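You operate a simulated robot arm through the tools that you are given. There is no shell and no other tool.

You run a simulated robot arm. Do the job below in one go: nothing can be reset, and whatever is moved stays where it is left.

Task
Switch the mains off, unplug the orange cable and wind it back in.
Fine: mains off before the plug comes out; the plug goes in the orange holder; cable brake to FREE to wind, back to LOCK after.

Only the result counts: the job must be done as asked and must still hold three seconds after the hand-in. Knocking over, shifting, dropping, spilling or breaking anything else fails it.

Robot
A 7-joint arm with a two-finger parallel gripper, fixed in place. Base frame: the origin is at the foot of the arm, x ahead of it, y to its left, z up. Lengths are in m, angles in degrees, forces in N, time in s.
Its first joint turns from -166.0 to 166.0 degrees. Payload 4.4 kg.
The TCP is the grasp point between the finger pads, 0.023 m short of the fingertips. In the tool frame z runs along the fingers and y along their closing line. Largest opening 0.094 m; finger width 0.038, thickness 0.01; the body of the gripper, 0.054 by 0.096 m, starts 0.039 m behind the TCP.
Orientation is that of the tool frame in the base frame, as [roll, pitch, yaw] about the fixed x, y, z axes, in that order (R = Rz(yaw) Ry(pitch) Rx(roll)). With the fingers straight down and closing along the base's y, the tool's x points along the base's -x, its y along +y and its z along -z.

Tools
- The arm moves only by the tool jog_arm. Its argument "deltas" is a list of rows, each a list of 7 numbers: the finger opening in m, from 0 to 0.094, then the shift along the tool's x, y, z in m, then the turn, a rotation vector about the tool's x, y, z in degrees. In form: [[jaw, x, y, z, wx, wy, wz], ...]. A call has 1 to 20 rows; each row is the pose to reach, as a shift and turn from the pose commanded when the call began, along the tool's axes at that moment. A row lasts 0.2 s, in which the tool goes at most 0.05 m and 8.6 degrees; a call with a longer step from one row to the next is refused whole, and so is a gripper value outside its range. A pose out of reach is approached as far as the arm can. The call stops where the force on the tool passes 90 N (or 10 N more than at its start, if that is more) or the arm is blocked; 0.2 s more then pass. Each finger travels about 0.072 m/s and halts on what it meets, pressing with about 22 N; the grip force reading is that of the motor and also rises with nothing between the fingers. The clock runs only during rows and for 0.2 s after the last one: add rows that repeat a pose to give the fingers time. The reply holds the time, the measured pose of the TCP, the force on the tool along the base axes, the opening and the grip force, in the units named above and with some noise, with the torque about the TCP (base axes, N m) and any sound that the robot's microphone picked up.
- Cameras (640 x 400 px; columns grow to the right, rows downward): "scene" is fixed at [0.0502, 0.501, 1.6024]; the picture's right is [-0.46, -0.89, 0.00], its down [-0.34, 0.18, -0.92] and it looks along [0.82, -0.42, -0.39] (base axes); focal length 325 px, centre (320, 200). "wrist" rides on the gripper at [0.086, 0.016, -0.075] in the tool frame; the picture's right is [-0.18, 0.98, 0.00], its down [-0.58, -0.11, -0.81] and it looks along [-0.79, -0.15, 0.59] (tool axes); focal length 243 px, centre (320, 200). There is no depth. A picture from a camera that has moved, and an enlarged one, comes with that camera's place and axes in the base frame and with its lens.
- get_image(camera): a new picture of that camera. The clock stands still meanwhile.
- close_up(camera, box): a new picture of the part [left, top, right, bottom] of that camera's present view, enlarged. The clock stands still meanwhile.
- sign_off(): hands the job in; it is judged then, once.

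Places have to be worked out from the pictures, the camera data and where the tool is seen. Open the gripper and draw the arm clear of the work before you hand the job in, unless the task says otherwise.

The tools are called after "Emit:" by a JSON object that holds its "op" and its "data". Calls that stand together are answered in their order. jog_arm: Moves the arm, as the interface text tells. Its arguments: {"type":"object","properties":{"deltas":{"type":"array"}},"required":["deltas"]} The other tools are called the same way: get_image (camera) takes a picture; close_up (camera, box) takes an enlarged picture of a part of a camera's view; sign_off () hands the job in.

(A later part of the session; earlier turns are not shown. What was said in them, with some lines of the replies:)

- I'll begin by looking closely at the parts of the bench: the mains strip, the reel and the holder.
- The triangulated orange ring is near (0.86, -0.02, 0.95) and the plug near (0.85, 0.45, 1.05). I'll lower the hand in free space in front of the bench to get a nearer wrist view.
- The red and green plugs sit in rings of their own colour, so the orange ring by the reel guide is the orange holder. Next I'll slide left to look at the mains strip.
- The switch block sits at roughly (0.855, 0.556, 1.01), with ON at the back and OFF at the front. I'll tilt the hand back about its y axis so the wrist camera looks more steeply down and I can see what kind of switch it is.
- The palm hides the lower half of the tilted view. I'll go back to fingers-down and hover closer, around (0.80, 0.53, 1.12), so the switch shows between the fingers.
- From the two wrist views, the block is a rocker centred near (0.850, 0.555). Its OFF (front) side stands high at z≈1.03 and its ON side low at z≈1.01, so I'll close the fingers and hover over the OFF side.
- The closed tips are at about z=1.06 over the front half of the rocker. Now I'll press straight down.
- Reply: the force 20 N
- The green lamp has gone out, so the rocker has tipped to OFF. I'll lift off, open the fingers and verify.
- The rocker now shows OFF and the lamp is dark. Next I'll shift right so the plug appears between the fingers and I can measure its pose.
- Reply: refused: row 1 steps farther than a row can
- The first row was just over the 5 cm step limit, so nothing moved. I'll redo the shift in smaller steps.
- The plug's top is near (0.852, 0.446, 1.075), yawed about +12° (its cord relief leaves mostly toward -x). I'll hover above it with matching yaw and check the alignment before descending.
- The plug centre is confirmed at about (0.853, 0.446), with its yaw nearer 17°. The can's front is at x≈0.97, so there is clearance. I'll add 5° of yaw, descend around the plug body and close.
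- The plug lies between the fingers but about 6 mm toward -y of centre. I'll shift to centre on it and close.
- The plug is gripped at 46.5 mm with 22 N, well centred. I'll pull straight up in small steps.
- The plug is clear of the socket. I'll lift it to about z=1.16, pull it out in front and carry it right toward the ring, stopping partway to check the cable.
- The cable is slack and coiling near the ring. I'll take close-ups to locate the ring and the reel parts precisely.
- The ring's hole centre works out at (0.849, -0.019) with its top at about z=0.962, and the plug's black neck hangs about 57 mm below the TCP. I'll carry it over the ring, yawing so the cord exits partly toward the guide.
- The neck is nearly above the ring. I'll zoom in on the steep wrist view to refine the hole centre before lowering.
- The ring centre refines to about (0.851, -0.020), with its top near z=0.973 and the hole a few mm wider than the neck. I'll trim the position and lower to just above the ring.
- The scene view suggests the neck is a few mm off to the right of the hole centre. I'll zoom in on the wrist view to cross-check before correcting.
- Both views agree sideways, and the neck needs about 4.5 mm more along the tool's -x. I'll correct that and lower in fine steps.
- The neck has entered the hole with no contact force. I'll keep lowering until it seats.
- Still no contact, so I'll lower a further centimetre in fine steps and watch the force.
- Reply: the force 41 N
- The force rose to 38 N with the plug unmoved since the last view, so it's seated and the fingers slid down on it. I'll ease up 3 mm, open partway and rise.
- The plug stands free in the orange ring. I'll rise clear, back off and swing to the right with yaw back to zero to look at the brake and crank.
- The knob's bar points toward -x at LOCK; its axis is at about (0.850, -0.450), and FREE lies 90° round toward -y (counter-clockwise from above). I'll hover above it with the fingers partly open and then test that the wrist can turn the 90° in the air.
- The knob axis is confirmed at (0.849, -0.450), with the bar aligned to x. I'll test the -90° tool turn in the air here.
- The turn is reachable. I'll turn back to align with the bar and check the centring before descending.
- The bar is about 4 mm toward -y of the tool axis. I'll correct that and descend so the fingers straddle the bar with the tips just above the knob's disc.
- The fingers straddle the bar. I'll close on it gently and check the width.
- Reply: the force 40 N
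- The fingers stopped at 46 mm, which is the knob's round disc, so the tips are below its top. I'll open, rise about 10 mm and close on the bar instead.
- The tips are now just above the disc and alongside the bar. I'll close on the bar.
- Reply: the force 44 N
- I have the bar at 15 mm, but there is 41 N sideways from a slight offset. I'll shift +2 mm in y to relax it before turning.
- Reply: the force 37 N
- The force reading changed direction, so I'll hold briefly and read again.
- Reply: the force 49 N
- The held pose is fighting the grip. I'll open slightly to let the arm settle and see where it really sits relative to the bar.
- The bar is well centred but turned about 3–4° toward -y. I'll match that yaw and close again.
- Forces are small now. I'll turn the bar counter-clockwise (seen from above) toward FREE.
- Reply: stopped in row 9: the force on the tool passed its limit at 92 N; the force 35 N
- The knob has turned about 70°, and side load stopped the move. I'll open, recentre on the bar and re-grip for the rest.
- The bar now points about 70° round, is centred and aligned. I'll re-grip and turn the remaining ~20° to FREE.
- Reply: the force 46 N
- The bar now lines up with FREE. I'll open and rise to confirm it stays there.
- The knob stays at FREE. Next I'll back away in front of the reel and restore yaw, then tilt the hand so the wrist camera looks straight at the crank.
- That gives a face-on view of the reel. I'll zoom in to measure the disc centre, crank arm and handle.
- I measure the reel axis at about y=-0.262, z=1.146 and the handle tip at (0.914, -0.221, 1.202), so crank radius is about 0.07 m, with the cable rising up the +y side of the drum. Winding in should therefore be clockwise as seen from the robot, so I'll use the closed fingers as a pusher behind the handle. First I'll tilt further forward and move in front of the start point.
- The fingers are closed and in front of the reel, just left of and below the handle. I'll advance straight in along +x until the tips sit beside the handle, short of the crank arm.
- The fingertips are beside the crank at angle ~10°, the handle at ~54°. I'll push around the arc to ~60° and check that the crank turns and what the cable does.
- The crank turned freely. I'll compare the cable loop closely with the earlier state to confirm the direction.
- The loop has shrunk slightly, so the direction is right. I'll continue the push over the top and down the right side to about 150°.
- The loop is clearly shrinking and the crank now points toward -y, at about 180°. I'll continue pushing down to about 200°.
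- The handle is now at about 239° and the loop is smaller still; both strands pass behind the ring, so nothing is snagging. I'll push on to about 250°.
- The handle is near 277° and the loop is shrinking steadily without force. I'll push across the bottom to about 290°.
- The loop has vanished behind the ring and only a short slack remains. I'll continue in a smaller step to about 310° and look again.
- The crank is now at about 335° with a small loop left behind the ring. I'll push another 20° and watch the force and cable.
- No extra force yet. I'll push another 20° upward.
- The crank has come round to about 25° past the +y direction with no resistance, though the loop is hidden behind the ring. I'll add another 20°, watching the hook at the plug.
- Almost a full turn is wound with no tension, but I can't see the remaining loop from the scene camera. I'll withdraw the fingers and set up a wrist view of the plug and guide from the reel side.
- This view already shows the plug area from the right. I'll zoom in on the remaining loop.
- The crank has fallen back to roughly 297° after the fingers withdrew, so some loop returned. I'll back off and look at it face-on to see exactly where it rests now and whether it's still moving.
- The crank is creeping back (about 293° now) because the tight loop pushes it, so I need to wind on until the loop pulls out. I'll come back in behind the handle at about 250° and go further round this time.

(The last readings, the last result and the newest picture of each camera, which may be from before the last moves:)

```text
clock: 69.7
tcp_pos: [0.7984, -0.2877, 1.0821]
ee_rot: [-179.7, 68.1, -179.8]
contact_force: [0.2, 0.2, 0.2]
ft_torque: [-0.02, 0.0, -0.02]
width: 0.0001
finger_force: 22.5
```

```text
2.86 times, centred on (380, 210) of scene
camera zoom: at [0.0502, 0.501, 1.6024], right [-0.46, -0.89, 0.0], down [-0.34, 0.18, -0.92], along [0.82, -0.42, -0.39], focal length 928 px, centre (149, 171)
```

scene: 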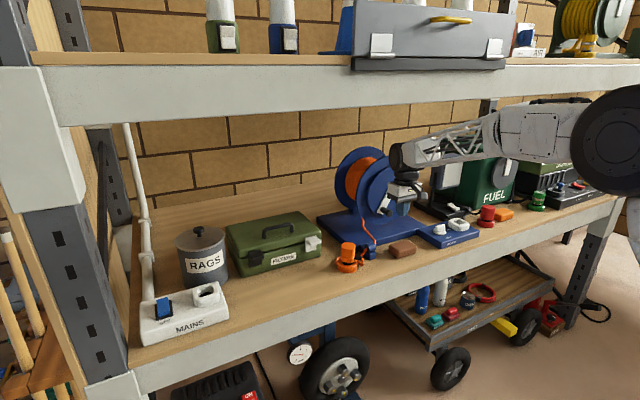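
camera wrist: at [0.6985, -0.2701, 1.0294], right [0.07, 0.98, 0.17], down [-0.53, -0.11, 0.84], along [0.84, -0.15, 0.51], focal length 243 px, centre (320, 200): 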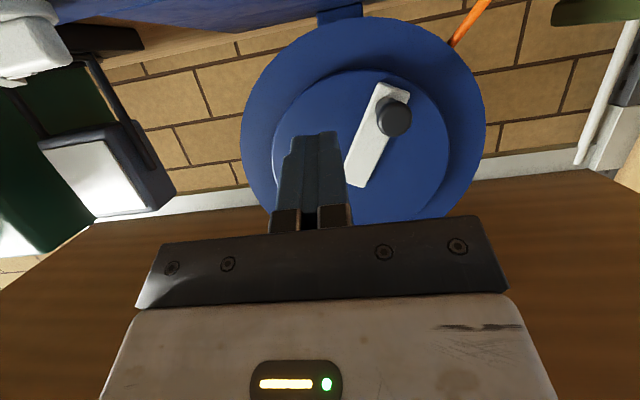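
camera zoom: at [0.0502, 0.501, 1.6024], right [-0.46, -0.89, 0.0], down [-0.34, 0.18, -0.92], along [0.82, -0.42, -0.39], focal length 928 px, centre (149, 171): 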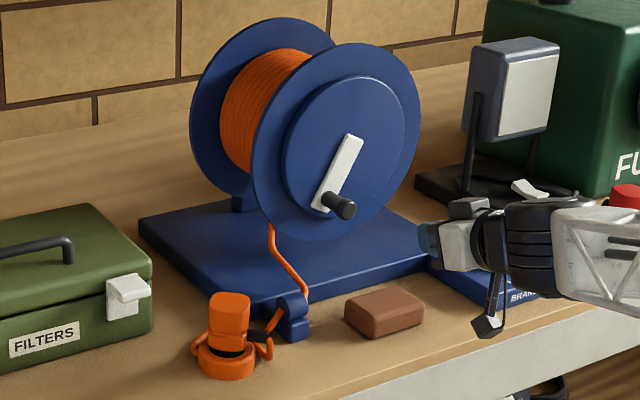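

The crank is static at about 292°. I'll slide the fingers in at 250° and push round to 350°.

Emit:
{"op": "jog_arm", "data": {"deltas": [[0.0, -0.0143, 0, 0.0356, 0, 0, 0], [0.0, -0.0286, 0, 0.0711, 0, 0, 0], [0.0, -0.0429, 0, 0.1067, 0, 0, 0], [0.0, -0.04, 0.0117, 0.1079, 0, 0, 0], [0.0, -0.039, 0.0238, 0.1083, 0, 0, 0], [0.0, -0.04, 0.0359, 0.1079, 0, 0, 0], [0.0, -0.0429, 0.0476, 0.1067, 0, 0, 0], [0.0, -0.0476, 0.0585, 0.1048, 0, 0, 0], [0.0, -0.0541, 0.0685, 0.1022, 0, 0, 0], [0.0, -0.062, 0.077, 0.099, 0, 0, 0], [0.0, -0.0713, 0.084, 0.0953, 0, 0, 0], [0.0, -0.0814, 0.0891, 0.0912, 0, 0, 0], [0.0, -0.0923, 0.0922, 0.0869, 0, 0, 0]]}}

Emit:
{"op": "close_up", "data": {"camera": "scene", "box": [310, 140, 450, 280]}}

Emit:
{"op": "get_image", "data": {"camera": "wrist"}}

```text
clock: 72.5
tcp_pos: [0.9174, -0.1948, 1.1362]
ee_rot: [-179.8, 68.1, -179.9]
contact_force: [-0.6, -0.4, -0.6]
ft_torque: [0.02, -0.02, 0.02]
width: 0.0
finger_force: 22.1
```

```text
2.86 times, centred on (380, 210) of scene
camera zoom: at [0.0502, 0.501, 1.6024], right [-0.46, -0.89, 0.0], down [-0.34, 0.18, -0.92], along [0.82, -0.42, -0.39], focal length 928 px, centre (149, 171)
```

zoom: 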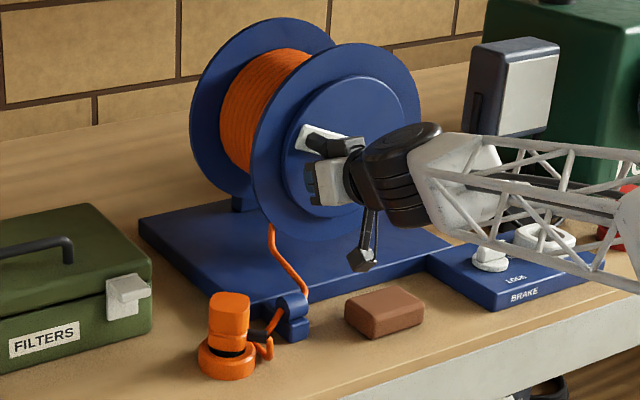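

```text
taken
camera wrist: at [0.8162, -0.1779, 1.0825], right [0.07, 0.98, 0.17], down [-0.53, -0.11, 0.84], along [0.84, -0.15, 0.51], focal length 243 px, centre (320, 200)
```

wrist: 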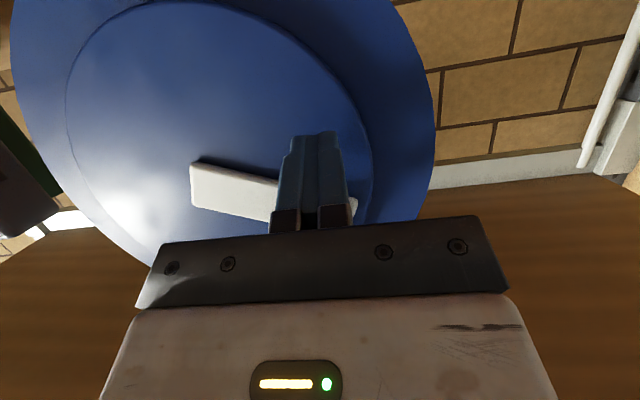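

The crank is at about 20–25° again. I'll continue in steps, checking force, to 390° of finger angle.

Emit:
{"op": "jog_arm", "data": {"deltas": [[0.0, -0.0105, 0.0011, -0.0064, 0, 0, 0], [0.0, -0.0218, 0.0, -0.0109, 0, 0, 0], [0.0, -0.0326, -0.0031, -0.0153, 0, 0, 0], [0.0, -0.0428, -0.0082, -0.0194, 0, 0, 0]]}}

Emit:
{"op": "close_up", "data": {"camera": "scene", "box": [310, 140, 450, 280]}}

Emit:
{"op": "close_up", "data": {"camera": "scene", "box": [320, 225, 390, 275]}}

```text
clock: 73.5
tcp_pos: [0.9161, -0.2023, 1.1851]
ee_rot: [-179.9, 68.0, -179.8]
contact_force: [0.0, 2.6, -0.2]
ft_torque: [-0.04, -0.01, 0.0]
width: 0.0001
finger_force: 22.2
```

```text
2.86 times, centred on (380, 210) of scene
camera zoom: at [0.0502, 0.501, 1.6024], right [-0.46, -0.89, 0.0], down [-0.34, 0.18, -0.92], along [0.82, -0.42, -0.39], focal length 928 px, centre (149, 171)
```

zoom: 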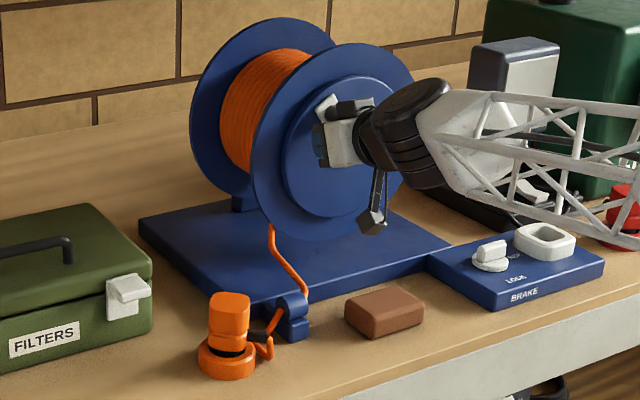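

```text
8.00 times, centred on (355, 250) of scene
camera zoom: at [0.0502, 0.501, 1.6024], right [-0.46, -0.89, 0.0], down [-0.34, 0.18, -0.92], along [0.82, -0.42, -0.39], focal length 2599 px, centre (40, -200)
```

zoom: 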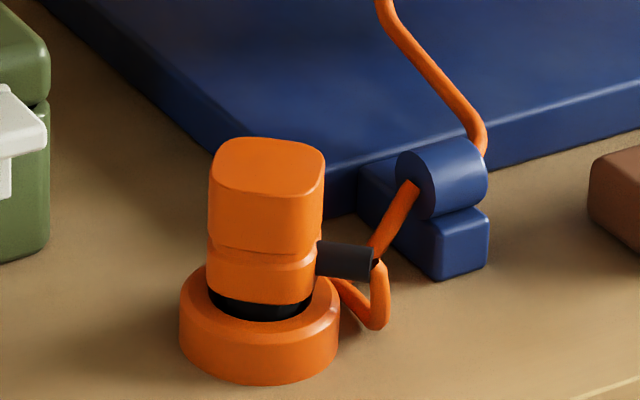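

There's a first slight resistance (2.6 N) and nothing moving at the plug. I'll go another 20° and look again.

Emit:
{"op": "jog_arm", "data": {"deltas": [[0.0, -0.0092, -0.007, -0.0037, 0, 0, 0], [0.0, -0.0171, -0.0155, -0.0069, 0, 0, 0]]}}

Emit:
{"op": "close_up", "data": {"camera": "scene", "box": [310, 140, 450, 280]}}

Emit:
{"op": "close_up", "data": {"camera": "scene", "box": [320, 225, 390, 275]}}

Emit:
{"op": "get_image", "data": {"camera": "wrist"}}

```text
clock: 74.1
tcp_pos: [0.9138, -0.2165, 1.2012]
ee_rot: [-179.8, 68.0, -179.9]
contact_force: [-0.3, 0.2, -0.1]
ft_torque: [0.0, -0.02, 0.03]
width: 0.0
finger_force: 21.8
```

```text
2.86 times, centred on (380, 210) of scene
camera zoom: at [0.0502, 0.501, 1.6024], right [-0.46, -0.89, 0.0], down [-0.34, 0.18, -0.92], along [0.82, -0.42, -0.39], focal length 928 px, centre (149, 171)
```

zoom: 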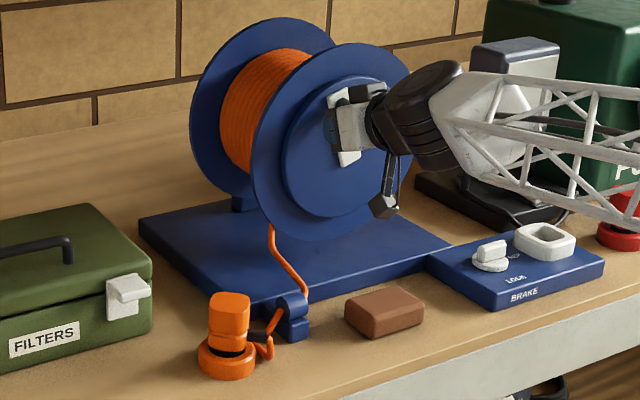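

```text
8.00 times, centred on (355, 250) of scene
camera zoom: at [0.0502, 0.501, 1.6024], right [-0.46, -0.89, 0.0], down [-0.34, 0.18, -0.92], along [0.82, -0.42, -0.39], focal length 2599 px, centre (40, -200)
```

zoom: 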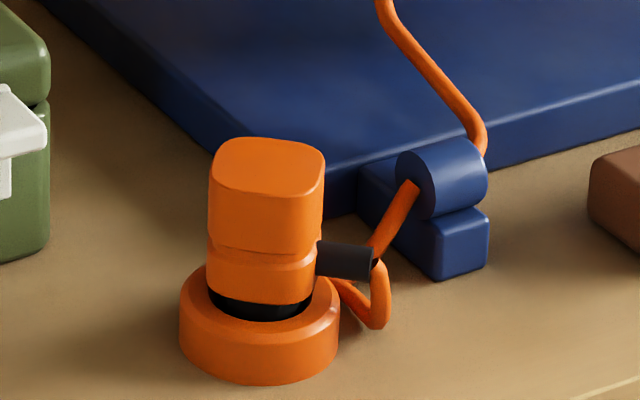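

```text
taken
camera wrist: at [0.8132, -0.2003, 1.1487], right [0.07, 0.98, 0.17], down [-0.53, -0.11, 0.84], along [0.84, -0.15, 0.51], focal length 243 px, centre (320, 200)
```

wrist: 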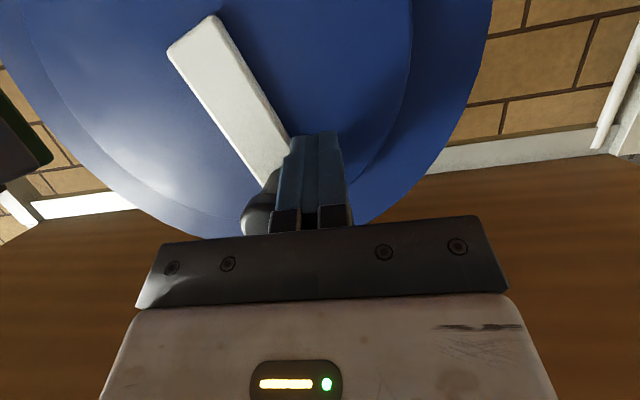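

Still no tension with the handle near the top. I'll push it just past the top in small steps, where gravity would help hold it.

Emit:
{"op": "jog_arm", "data": {"deltas": [[0.0, -0.0065, -0.01, -0.0026, 0, 0, 0], [0.0, -0.0112, -0.0209, -0.0045, 0, 0, 0]]}}

Emit:
{"op": "close_up", "data": {"camera": "scene", "box": [310, 140, 450, 280]}}

Emit:
{"op": "close_up", "data": {"camera": "scene", "box": [320, 225, 390, 275]}}

```text
clock: 74.7
tcp_pos: [0.9153, -0.2363, 1.2135]
ee_rot: [-179.8, 68.0, -179.9]
contact_force: [0.2, 0.2, -0.2]
ft_torque: [0.03, 0.0, 0.02]
width: 0.0
finger_force: 21.9
```

```text
2.86 times, centred on (380, 210) of scene
camera zoom: at [0.0502, 0.501, 1.6024], right [-0.46, -0.89, 0.0], down [-0.34, 0.18, -0.92], along [0.82, -0.42, -0.39], focal length 928 px, centre (149, 171)
```

zoom: 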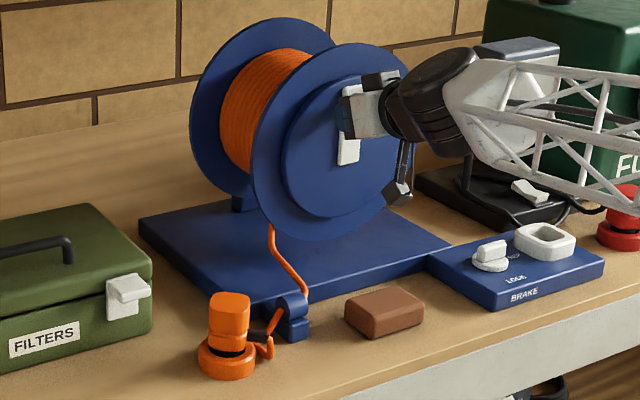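

```text
8.00 times, centred on (355, 250) of scene
camera zoom: at [0.0502, 0.501, 1.6024], right [-0.46, -0.89, 0.0], down [-0.34, 0.18, -0.92], along [0.82, -0.42, -0.39], focal length 2599 px, centre (40, -200)
```

zoom: 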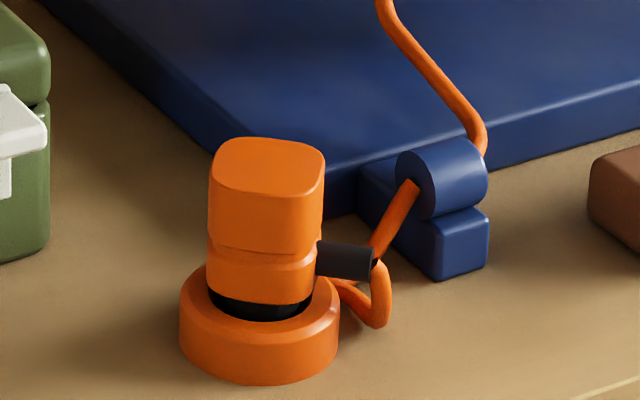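

The handle is now right at the top and the last loop is tightening near the plug. I'll go another 20° and watch closely.

Emit:
{"op": "jog_arm", "data": {"deltas": [[0.0, -0.0029, -0.0117, -0.0012, 0, 0, 0], [0.0, -0.0039, -0.0238, -0.0016, 0, 0, 0]]}}

Emit:
{"op": "close_up", "data": {"camera": "scene", "box": [310, 140, 450, 280]}}

Emit:
{"op": "close_up", "data": {"camera": "scene", "box": [320, 225, 390, 275]}}

```text
clock: 75.2
tcp_pos: [0.9159, -0.2381, 1.2148]
ee_rot: [179.7, 67.8, -179.5]
contact_force: [-10.5, 39.5, 3.0]
ft_torque: [-0.3, -0.05, -0.32]
width: 0.0001
finger_force: 22.1
stopped in row 2: the force on the tool passed its limit at 124 N (the readings are from after the stop); the commanded pose is now the measured one
```

```text
2.86 times, centred on (380, 210) of scene
camera zoom: at [0.0502, 0.501, 1.6024], right [-0.46, -0.89, 0.0], down [-0.34, 0.18, -0.92], along [0.82, -0.42, -0.39], focal length 928 px, centre (149, 171)
```

zoom: 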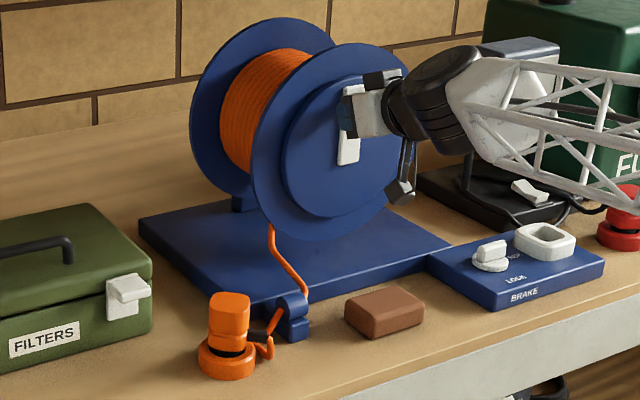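

```text
8.00 times, centred on (355, 250) of scene
camera zoom: at [0.0502, 0.501, 1.6024], right [-0.46, -0.89, 0.0], down [-0.34, 0.18, -0.92], along [0.82, -0.42, -0.39], focal length 2599 px, centre (40, -200)
```

zoom: 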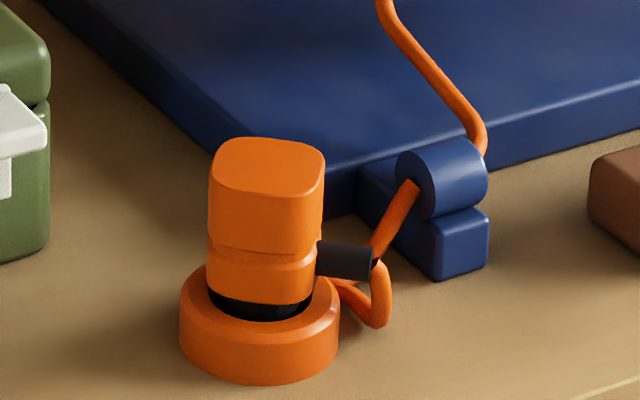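

The crank came up hard against a stop (124 N) with the plug unmoved, so the reel is at its fully wound end. I'll back the fingers straight off in +y and see whether the crank stays.

Emit:
{"op": "jog_arm", "data": {"deltas": [[0.0, 0, 0.004, 0, 0, 0, 0], [0.0, 0, 0.01, 0, 0, 0, 0], [0.0, 0, 0.02, 0, 0, 0, 0], [0.0, 0, 0.035, 0, 0, 0, 0]]}}

Emit:
{"op": "close_up", "data": {"camera": "scene", "box": [310, 140, 450, 280]}}

Emit:
{"op": "get_image", "data": {"camera": "wrist"}}

```text
clock: 76.2
tcp_pos: [0.9156, -0.2044, 1.2158]
ee_rot: [179.9, 67.9, -179.6]
contact_force: [-0.2, -0.2, -0.2]
ft_torque: [0.03, -0.01, 0.0]
width: 0.0
finger_force: 21.7
```

```text
2.86 times, centred on (380, 210) of scene
camera zoom: at [0.0502, 0.501, 1.6024], right [-0.46, -0.89, 0.0], down [-0.34, 0.18, -0.92], along [0.82, -0.42, -0.39], focal length 928 px, centre (149, 171)
```

zoom: 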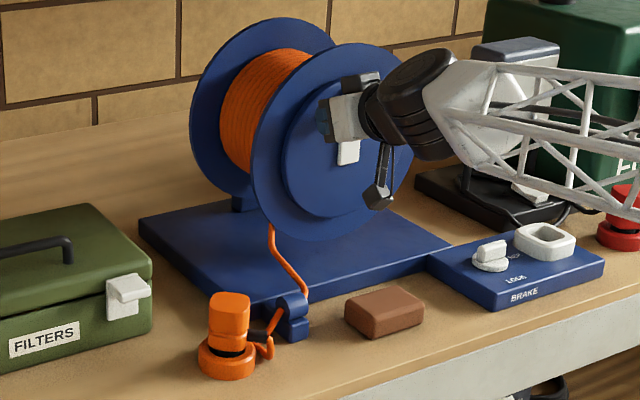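

```text
taken
camera wrist: at [0.8141, -0.1903, 1.1619], right [0.06, 0.98, 0.17], down [-0.53, -0.12, 0.84], along [0.85, -0.14, 0.51], focal length 243 px, centre (320, 200)
```

wrist: 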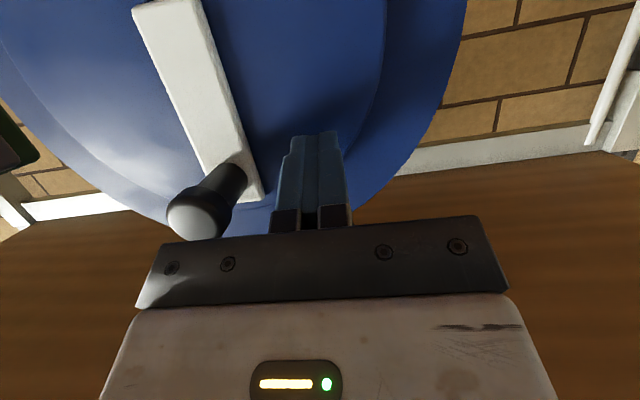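

The crank stays at the top, at the wound stop. Now I'll retract, bring the tool upright and head for the brake.

Emit:
{"op": "jog_arm", "data": {"deltas": [[0.0, 0.0149, 0, -0.0371, 0, 0, 0], [0.0, 0.0298, 0, -0.0742, 0, 0, 0], [0.0, 0.0448, 0, -0.1114, 0, 0, 0], [0.0, 0.0448, 0, -0.1114, 0, 8, 0], [0.0, 0.0448, 0, -0.1114, 0, 16, 0], [0.0, 0.0448, 0, -0.1114, 0, 24, 0], [0.0, 0.0448, 0, -0.1114, 0, 32, 0], [0.0, 0.0448, 0, -0.1114, 0, 40, 0], [0.0, 0.0448, 0, -0.1114, 0, 48, 0], [0.0, 0.0448, 0, -0.1114, 0, 56, 0], [0.0, 0.0448, 0, -0.1114, 0, 64, 0], [0.0, 0.0448, 0, -0.1114, 0, 67.9, 0], [0.0, 0.0448, 0, -0.1114, 0, 67.9, 0]]}}

Emit:
{"op": "close_up", "data": {"camera": "scene", "box": [310, 140, 450, 280]}}

Emit:
{"op": "get_image", "data": {"camera": "wrist"}}

```text
clock: 79.0
tcp_pos: [0.7952, -0.207, 1.2151]
ee_rot: [179.9, -0.1, -179.4]
contact_force: [0.4, -0.3, -0.1]
ft_torque: [-0.05, 0.01, 0.01]
width: 0.0
finger_force: 21.7
```

```text
2.86 times, centred on (380, 210) of scene
camera zoom: at [0.0502, 0.501, 1.6024], right [-0.46, -0.89, 0.0], down [-0.34, 0.18, -0.92], along [0.82, -0.42, -0.39], focal length 928 px, centre (149, 171)
```

zoom: 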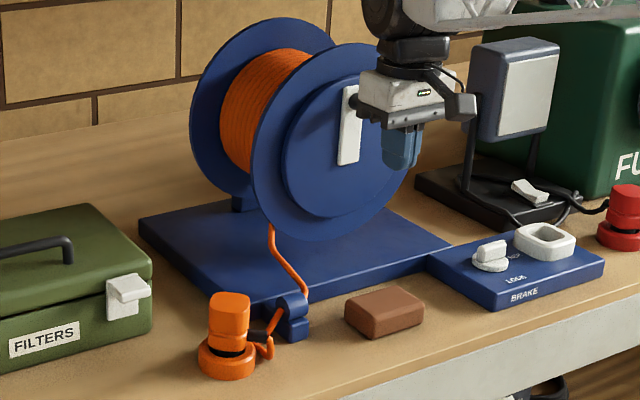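

```text
taken
camera wrist: at [0.7093, -0.1925, 1.2888], right [0.17, 0.98, 0.0], down [0.59, -0.1, 0.8], along [0.79, -0.14, -0.59], focal length 243 px, centre (320, 200)
```

wrist: 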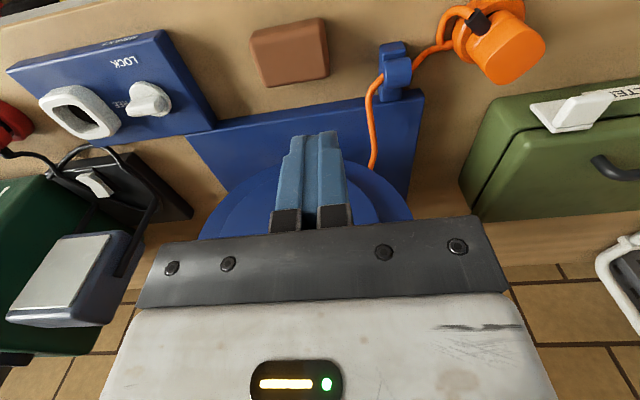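

The crank holds upright. I'll check the cable by the plug in this view before going to the brake.

Emit:
{"op": "close_up", "data": {"camera": "wrist", "box": [360, 0, 580, 140]}}

Emit:
{"op": "jog_arm", "data": {"deltas": [[0.02, 0.02, -0.04, 0.01, 0, 0, -8], [0.04, 0.03, -0.085, 0.025, 0, 0, -16], [0.05, 0.03, -0.13, 0.04, 0, 0, -24], [0.05, 0.03, -0.17, 0.055, 0, 0, -32], [0.05, 0.02, -0.205, 0.07, 0, 0, -40], [0.05, 0.0, -0.235, 0.085, 0, 0, -48], [0.05, -0.02, -0.2435, 0.1, 0, 0, -56], [0.05, -0.04, -0.2435, 0.11, 0, 0, -64], [0.05, -0.0535, -0.2435, 0.11, 0, 0, -72], [0.05, -0.0535, -0.2435, 0.11, 0, 0, -80], [0.05, -0.0535, -0.2435, 0.11, 0, 0, -88], [0.05, -0.0535, -0.2435, 0.11, 0, 0, -90.6], [0.05, -0.0535, -0.2435, 0.11, 0, 0, -90.6]]}}

Emit:
{"op": "get_image", "data": {"camera": "wrist"}}

Emit:
{"op": "close_up", "data": {"camera": "scene", "box": [310, 140, 490, 280]}}

```text
2.86 times, centred on (470, 70) of wrist
camera zoom: at [0.7093, -0.1925, 1.2888], right [0.17, 0.98, 0.0], down [0.59, -0.1, 0.8], along [0.79, -0.14, -0.59], focal length 693 px, centre (-109, 571)
```

zoom: 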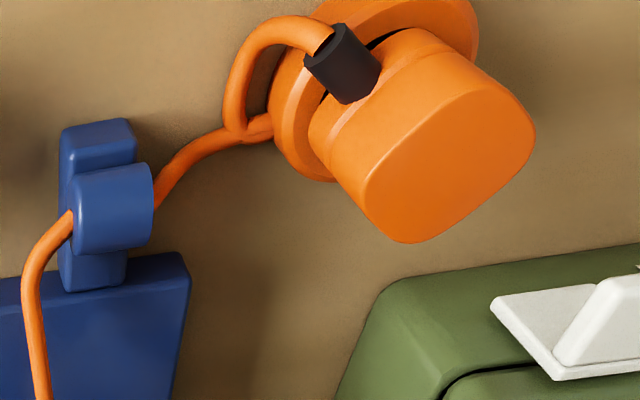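

```text
clock: 81.8
tcp_pos: [0.8513, -0.4501, 1.1023]
ee_rot: [179.9, 0.1, -88.7]
contact_force: [0.0, 0.2, 0.0]
ft_torque: [0.0, -0.01, 0.0]
width: 0.0502
finger_force: 0.0
```

```text
taken
camera wrist: at [0.8376, -0.5375, 1.1761], right [-0.99, 0.16, 0.0], down [0.1, 0.58, 0.81], along [0.13, 0.8, -0.59], focal length 243 px, centre (320, 200)
```

wrist: 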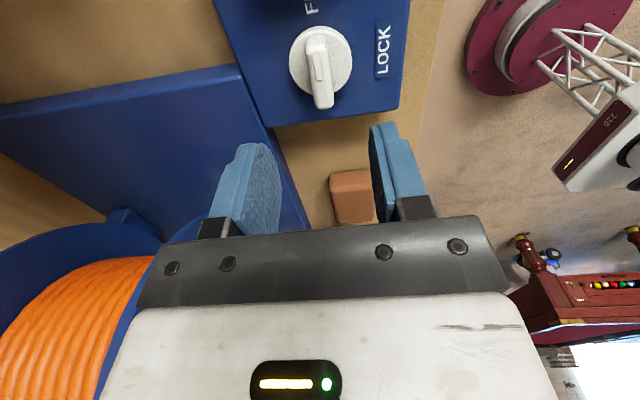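

```text
2.86 times, centred on (400, 210) of scene
camera zoom: at [0.0502, 0.501, 1.6024], right [-0.46, -0.89, 0.0], down [-0.34, 0.18, -0.92], along [0.82, -0.42, -0.39], focal length 928 px, centre (91, 171)
```

zoom: 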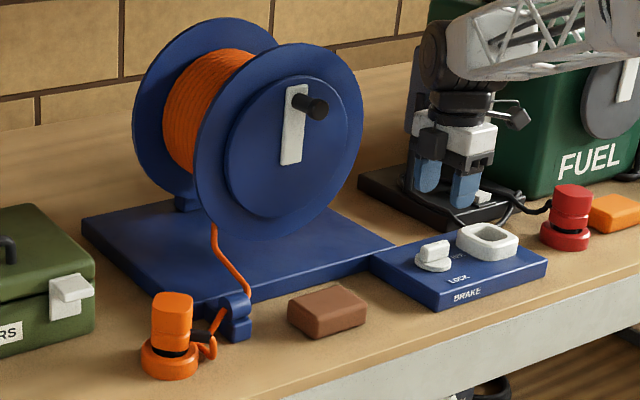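

The loop is gone: just a short run from guide to plug, and the crank is still upright. I'm now above the brake knob; I'll zoom to check centring before descending.

Emit:
{"op": "close_up", "data": {"camera": "wrist", "box": [220, 0, 420, 130]}}

```text
3.08 times, centred on (320, 65) of wrist
camera zoom: at [0.8376, -0.5375, 1.1761], right [-0.99, 0.16, 0.0], down [0.1, 0.58, 0.81], along [0.13, 0.8, -0.59], focal length 746 px, centre (320, 615)
```

zoom: 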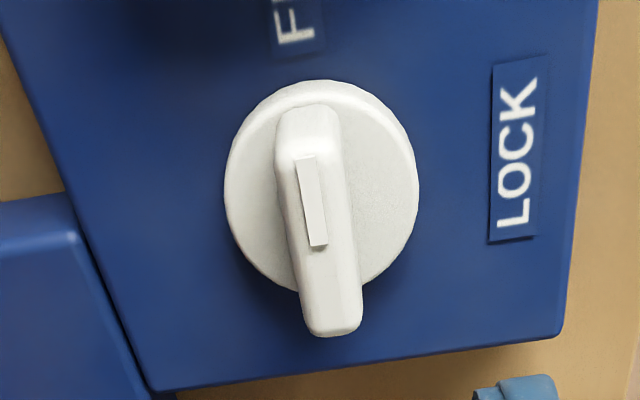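

Centred within a millimetre, and the bar is skewed about 3°. I'll descend to the previous gripping height with that yaw trim and close.

Emit:
{"op": "jog_arm", "data": {"deltas": [[0.045, 0, 0, 0.03, 0, 0, 2.8], [0.045, 0, 0, 0.06, 0, 0, 2.8], [0.045, 0, 0, 0.08, 0, 0, 2.8], [0.045, 0, 0, 0.085, 0, 0, 2.8], [0.045, 0, 0, 0.085, 0, 0, 2.8]]}}

Emit:
{"op": "close_up", "data": {"camera": "wrist", "box": [220, 50, 420, 220]}}

Emit:
{"op": "close_up", "data": {"camera": "scene", "box": [415, 195, 485, 255]}}

```text
clock: 83.0
tcp_pos: [0.8503, -0.4478, 1.0189]
ee_rot: [179.9, 0.0, -91.6]
contact_force: [0.0, 0.1, 0.4]
ft_torque: [-0.01, -0.01, -0.03]
width: 0.0449
finger_force: 0.0
```

```text
2.35 times, centred on (320, 135) of wrist
camera zoom: at [0.8326, -0.5341, 1.0919], right [-0.98, 0.21, 0.0], down [0.13, 0.58, 0.81], along [0.17, 0.79, -0.59], focal length 571 px, centre (320, 353)
```

zoom: 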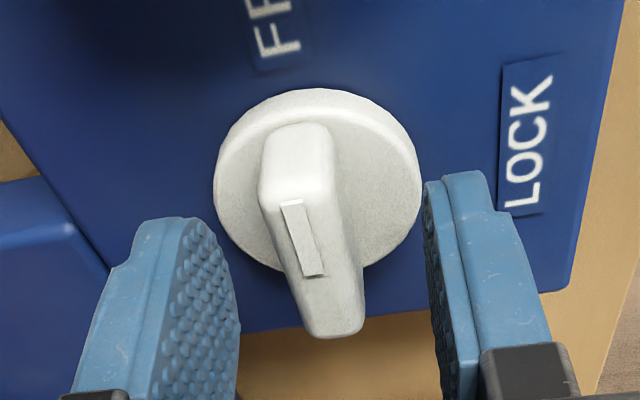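

```text
6.67 times, centred on (450, 225) of scene
camera zoom: at [0.0502, 0.501, 1.6024], right [-0.46, -0.89, 0.0], down [-0.34, 0.18, -0.92], along [0.82, -0.42, -0.39], focal length 2166 px, centre (-547, 33)
```

zoom: 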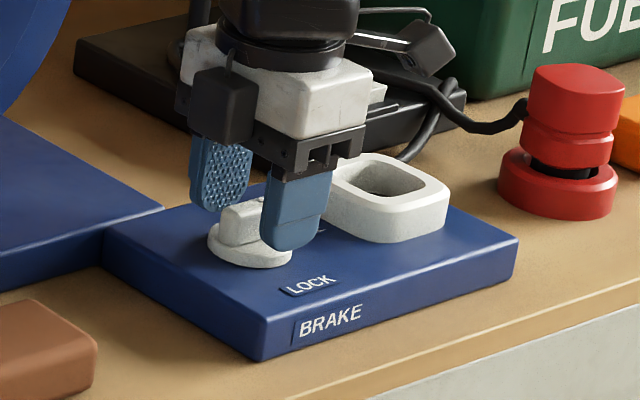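

The bar is centred between the fingers. I'll close on it and turn clockwise the first 45° toward LOCK.

Emit:
{"op": "jog_arm", "data": {"deltas": [[0.03, 0.002, 0, 0.001, 0, 0, 0], [0.015, 0.002, 0, 0.001, 0, 0, 0], [0.008, 0.002, 0, 0.001, 0, 0, 0], [0.008, 0.002, 0, 0.001, 0, 0, 0], [0.008, 0.002, 0, 0.001, 0, 0, 8], [0.008, 0.002, 0, 0.001, 0, 0, 16], [0.008, 0.002, 0, 0.001, 0, 0, 24], [0.008, 0.002, 0, 0.001, 0, 0, 32], [0.008, 0.002, 0, 0.001, 0, 0, 40], [0.008, 0.002, 0, 0.001, 0, 0, 45]]}}

Emit:
{"op": "close_up", "data": {"camera": "wrist", "box": [220, 50, 420, 220]}}

```text
clock: 85.2
tcp_pos: [0.8499, -0.45, 1.0191]
ee_rot: [179.8, -0.1, -136.8]
contact_force: [-48.9, 40.1, 8.2]
ft_torque: [0.83, 0.04, 0.04]
width: 0.0148
finger_force: 45.4
```

```text
2.35 times, centred on (320, 135) of wrist
camera zoom: at [0.7771, -0.4982, 1.0916], right [-0.54, 0.84, 0.0], down [0.5, 0.32, 0.81], along [0.68, 0.44, -0.59], focal length 571 px, centre (320, 353)
```

zoom: 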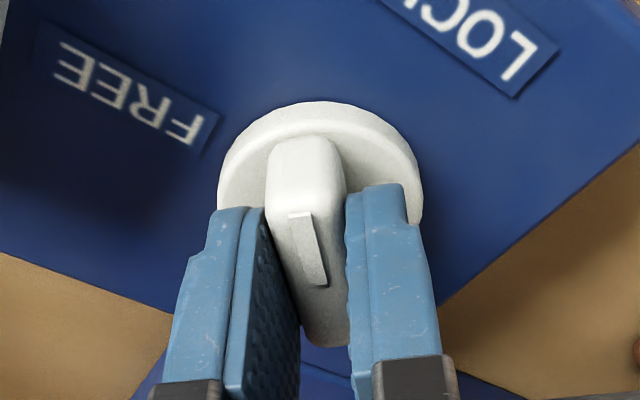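

Half-way there, with some side load. I'll release, let it settle, re-grip and turn the other 45°.

Emit:
{"op": "jog_arm", "data": {"deltas": [[0.03, 0, 0, 0, 0, 0, 0], [0.03, 0, 0, 0, 0, 0, 0], [0.03, 0, 0, 0, 0, 0, 0]]}}

Emit:
{"op": "close_up", "data": {"camera": "wrist", "box": [220, 50, 420, 220]}}

```text
clock: 86.0
tcp_pos: [0.8503, -0.4518, 1.019]
ee_rot: [179.8, 0.0, -136.7]
contact_force: [-0.2, -0.1, 0.2]
ft_torque: [0.02, 0.01, 0.02]
width: 0.0301
finger_force: 0.1
```

```text
2.35 times, centred on (320, 135) of wrist
camera zoom: at [0.778, -0.4994, 1.0916], right [-0.54, 0.84, 0.0], down [0.5, 0.32, 0.81], along [0.68, 0.44, -0.59], focal length 571 px, centre (320, 353)
```

zoom: 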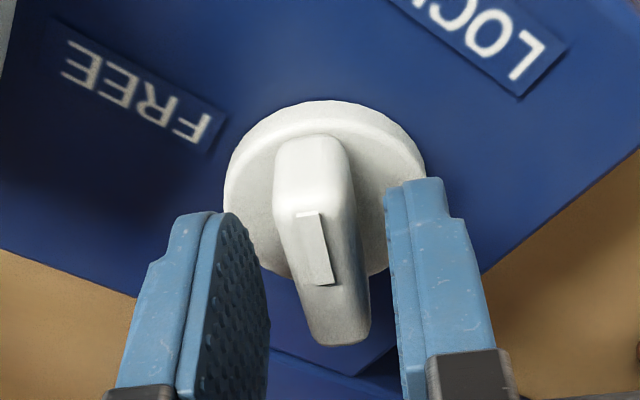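

I'll trim 1 mm, re-grip and turn the remaining 43° to LOCK.

Emit:
{"op": "jog_arm", "data": {"deltas": [[0.03, 0, 0.001, 0, 0, 0, 0], [0.015, 0, 0.001, 0, 0, 0, 0], [0.008, 0, 0.001, 0, 0, 0, 0], [0.008, 0, 0.001, 0, 0, 0, 0], [0.008, 0, 0.001, 0, 0, 0, 7], [0.008, 0, 0.001, 0, 0, 0, 14], [0.008, 0, 0.001, 0, 0, 0, 21], [0.008, 0, 0.001, 0, 0, 0, 28], [0.008, 0, 0.001, 0, 0, 0, 35], [0.008, 0, 0.001, 0, 0, 0, 42]]}}

Emit:
{"op": "close_up", "data": {"camera": "wrist", "box": [220, 50, 420, 220]}}

Emit:
{"op": "close_up", "data": {"camera": "scene", "box": [415, 195, 485, 255]}}

```text
clock: 88.2
tcp_pos: [0.8496, -0.4514, 1.0176]
ee_rot: [179.9, 0.0, -178.6]
contact_force: [-11.2, 22.2, 1.4]
ft_torque: [0.22, 0.05, 0.02]
width: 0.0178
finger_force: 10.7
```

```text
2.35 times, centred on (320, 135) of wrist
camera zoom: at [0.764, -0.4376, 1.0912], right [0.16, 0.99, 0.0], down [0.59, -0.1, 0.8], along [0.79, -0.13, -0.59], focal length 571 px, centre (320, 353)
```

zoom: 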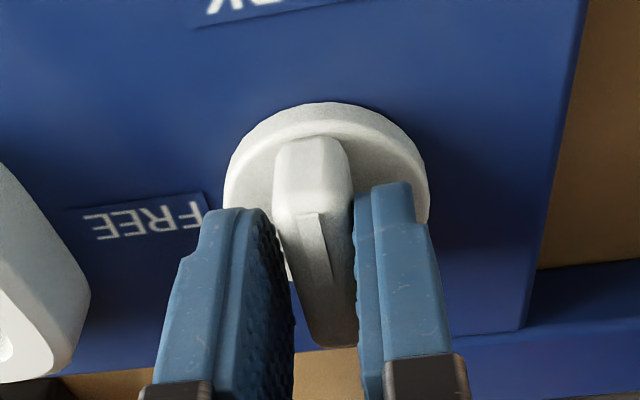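

```text
6.67 times, centred on (450, 225) of scene
camera zoom: at [0.0502, 0.501, 1.6024], right [-0.46, -0.89, 0.0], down [-0.34, 0.18, -0.92], along [0.82, -0.42, -0.39], focal length 2166 px, centre (-547, 33)
```

zoom: 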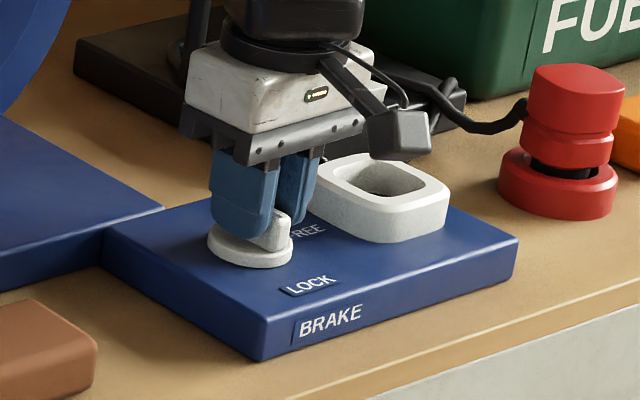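

The bar is back along -x by LOCK. I'll open, rise and check its final angle from above.

Emit:
{"op": "jog_arm", "data": {"deltas": [[0.04, 0, 0, 0, 0, 0, 0], [0.045, 0, 0, 0, 0, 0, 0], [0.045, 0, 0, 0, 0, 0, 0], [0.045, 0, 0, -0.03, 0, 0, 0], [0.045, 0, 0, -0.065, 0, 0, 0], [0.045, 0, 0, -0.065, 0, 0, -1]]}}

Emit:
{"op": "close_up", "data": {"camera": "wrist", "box": [200, 30, 440, 190]}}

Emit:
{"op": "close_up", "data": {"camera": "scene", "box": [415, 195, 485, 255]}}

Emit:
{"op": "close_up", "data": {"camera": "scene", "box": [300, 140, 440, 280]}}

```text
clock: 89.6
tcp_pos: [0.8517, -0.453, 1.0847]
ee_rot: [179.9, -0.1, -177.5]
contact_force: [-0.2, 0.0, -0.3]
ft_torque: [0.01, 0.01, -0.02]
width: 0.0452
finger_force: 0.1
```

```text
2.50 times, centred on (320, 110) of wrist
camera zoom: at [0.7659, -0.4404, 1.1578], right [0.14, 0.99, 0.0], down [0.59, -0.09, 0.81], along [0.8, -0.11, -0.59], focal length 606 px, centre (320, 425)
```

zoom: 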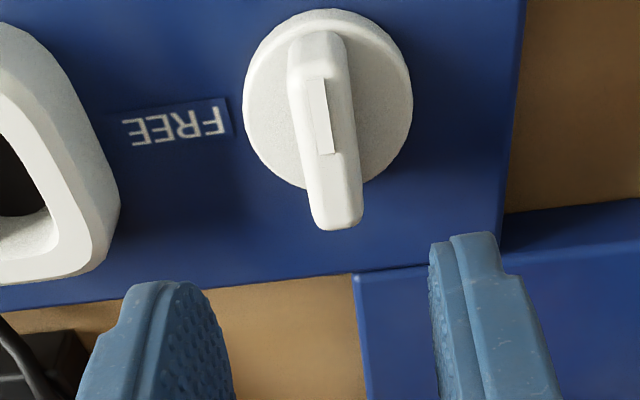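

```text
6.67 times, centred on (450, 225) of scene
camera zoom: at [0.0502, 0.501, 1.6024], right [-0.46, -0.89, 0.0], down [-0.34, 0.18, -0.92], along [0.82, -0.42, -0.39], focal length 2166 px, centre (-547, 33)
```

zoom: 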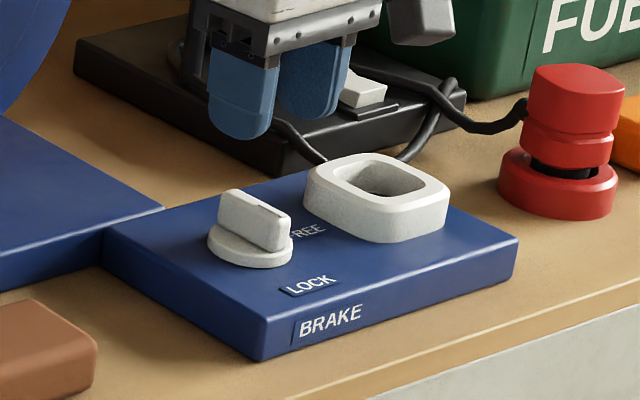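

```text
2.86 times, centred on (370, 210) of scene
camera zoom: at [0.0502, 0.501, 1.6024], right [-0.46, -0.89, 0.0], down [-0.34, 0.18, -0.92], along [0.82, -0.42, -0.39], focal length 928 px, centre (177, 171)
```

zoom: 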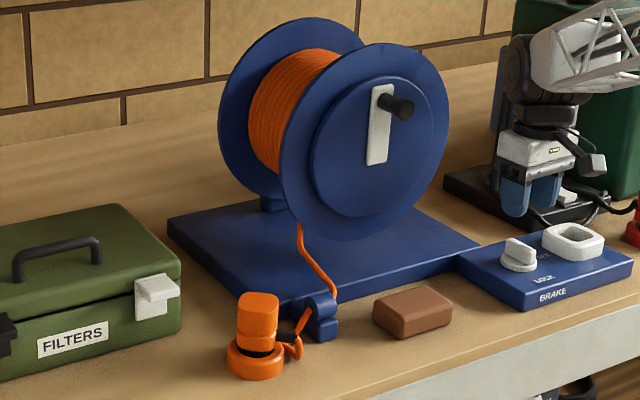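

The knob is back exactly as it was at LOCK, and the crank still holds at the top with the cable wound. I'll open fully and draw the arm clear.

Emit:
{"op": "jog_arm", "data": {"deltas": [[0.045, 0, 0, -0.04, 0, 0, 0], [0.06, 0.03, 0, -0.07, 0, 0, 0], [0.08, 0.07, 0, -0.09, 0, 0, 0], [0.094, 0.11, 0, -0.11, 0, 0, 0], [0.094, 0.15, 0, -0.13, 0, 0, 0], [0.094, 0.19, 0.01, -0.15, 0, 0, 0], [0.094, 0.23, 0.03, -0.17, 0, 0, 0], [0.094, 0.26, 0.05, -0.19, 0, 0, 0], [0.094, 0.28, 0.08, -0.2, 0, 0, 0], [0.094, 0.28, 0.08, -0.2, 0, 0, 0]]}}

Emit:
{"op": "get_image", "data": {"camera": "scene"}}

Emit:
{"op": "close_up", "data": {"camera": "scene", "box": [310, 150, 490, 280]}}

Emit:
{"op": "close_up", "data": {"camera": "scene", "box": [130, 220, 290, 350]}}

```text
clock: 91.8
tcp_pos: [0.5696, -0.3811, 1.284]
ee_rot: [179.8, -0.1, -177.5]
contact_force: [0.8, 0.2, 0.1]
ft_torque: [-0.01, -0.02, 0.03]
width: 0.0938
finger_force: 0.0
```

```text
taken
```

scene: 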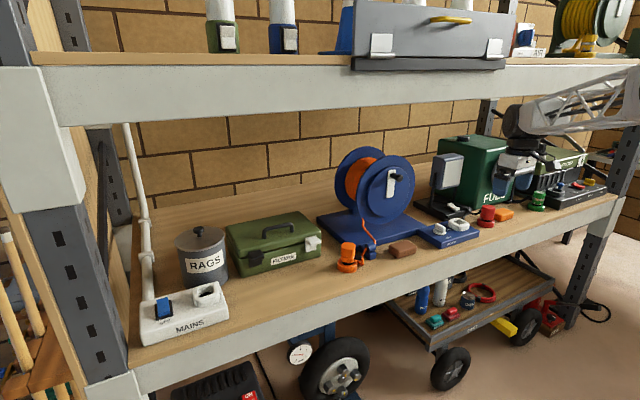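

```text
3.08 times, centred on (400, 215) of scene
camera zoom: at [0.0502, 0.501, 1.6024], right [-0.46, -0.89, 0.0], down [-0.34, 0.18, -0.92], along [0.82, -0.42, -0.39], focal length 1000 px, centre (74, 154)
```

zoom: 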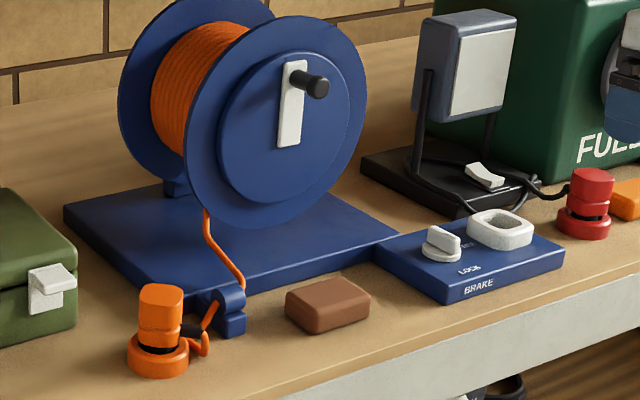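

```text
3.08 times, centred on (210, 285) of scene
camera zoom: at [0.0502, 0.501, 1.6024], right [-0.46, -0.89, 0.0], down [-0.34, 0.18, -0.92], along [0.82, -0.42, -0.39], focal length 1000 px, centre (658, -62)
```

zoom: 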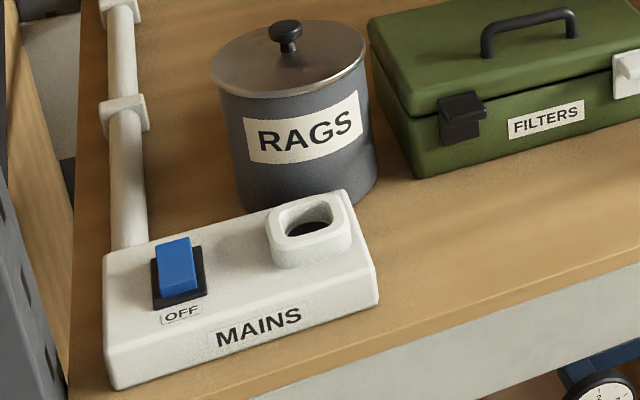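

All four states look right: mains OFF, plug in the orange holder, cable wound and brake at LOCK. I'll let a couple of seconds pass and confirm nothing drifts.

Emit:
{"op": "jog_arm", "data": {"deltas": [[0.094, 0, 0, 0, 0, 0, 0], [0.094, 0, 0, 0, 0, 0, 0], [0.094, 0, 0, 0, 0, 0, 0], [0.094, 0, 0, 0, 0, 0, 0], [0.094, 0, 0, 0, 0, 0, 0], [0.094, 0, 0, 0, 0, 0, 0], [0.094, 0, 0, 0, 0, 0, 0], [0.094, 0, 0, 0, 0, 0, 0], [0.094, 0, 0, 0, 0, 0, 0], [0.094, 0, 0, 0, 0, 0, 0], [0.094, 0, 0, 0, 0, 0, 0], [0.094, 0, 0, 0, 0, 0, 0]]}}

Emit:
{"op": "close_up", "data": {"camera": "scene", "box": [310, 150, 490, 280]}}

```text
clock: 94.4
tcp_pos: [0.5706, -0.3795, 1.2839]
ee_rot: [180.0, -0.1, -177.6]
contact_force: [-1.2, 0.7, -0.3]
ft_torque: [0.0, 0.0, -0.01]
width: 0.0942
finger_force: 0.0
```

```text
3.08 times, centred on (400, 215) of scene
camera zoom: at [0.0502, 0.501, 1.6024], right [-0.46, -0.89, 0.0], down [-0.34, 0.18, -0.92], along [0.82, -0.42, -0.39], focal length 1000 px, centre (74, 154)
```

zoom: 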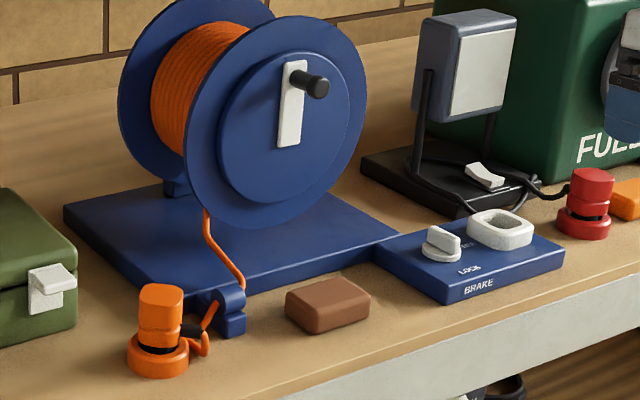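

Nothing moved over the last 2.6 s, the gripper is open and the arm is clear. I'm handing the job in.

Emit:
{"op": "sign_off", "data": {}}

```text
The job is handed in.
```

The job is done and handed in. I switched the mains off, unplugged the orange cable and put the plug in the orange holder. The cable is wound back in.

- **Mains:** the rocker is at OFF and the lamp is dark. This was done before the plug came out.
- **Plug:** it stands upright in the orange ring by the reel guide.
- **Cable:** I set the brake to FREE and cranked the reel until it hit a hard stop. Only a short run of cable is left between guide and plug. The crank slipped back once on the first attempt, so I wound again; it then stayed put.
- **Brake:** the knob is back at LOCK, in the same position as at the start.

I watched for about 2.6 s before handing in and nothing shifted. I saw nothing else knocked or moved on the bench. The gripper is open and the arm is clear of the work.
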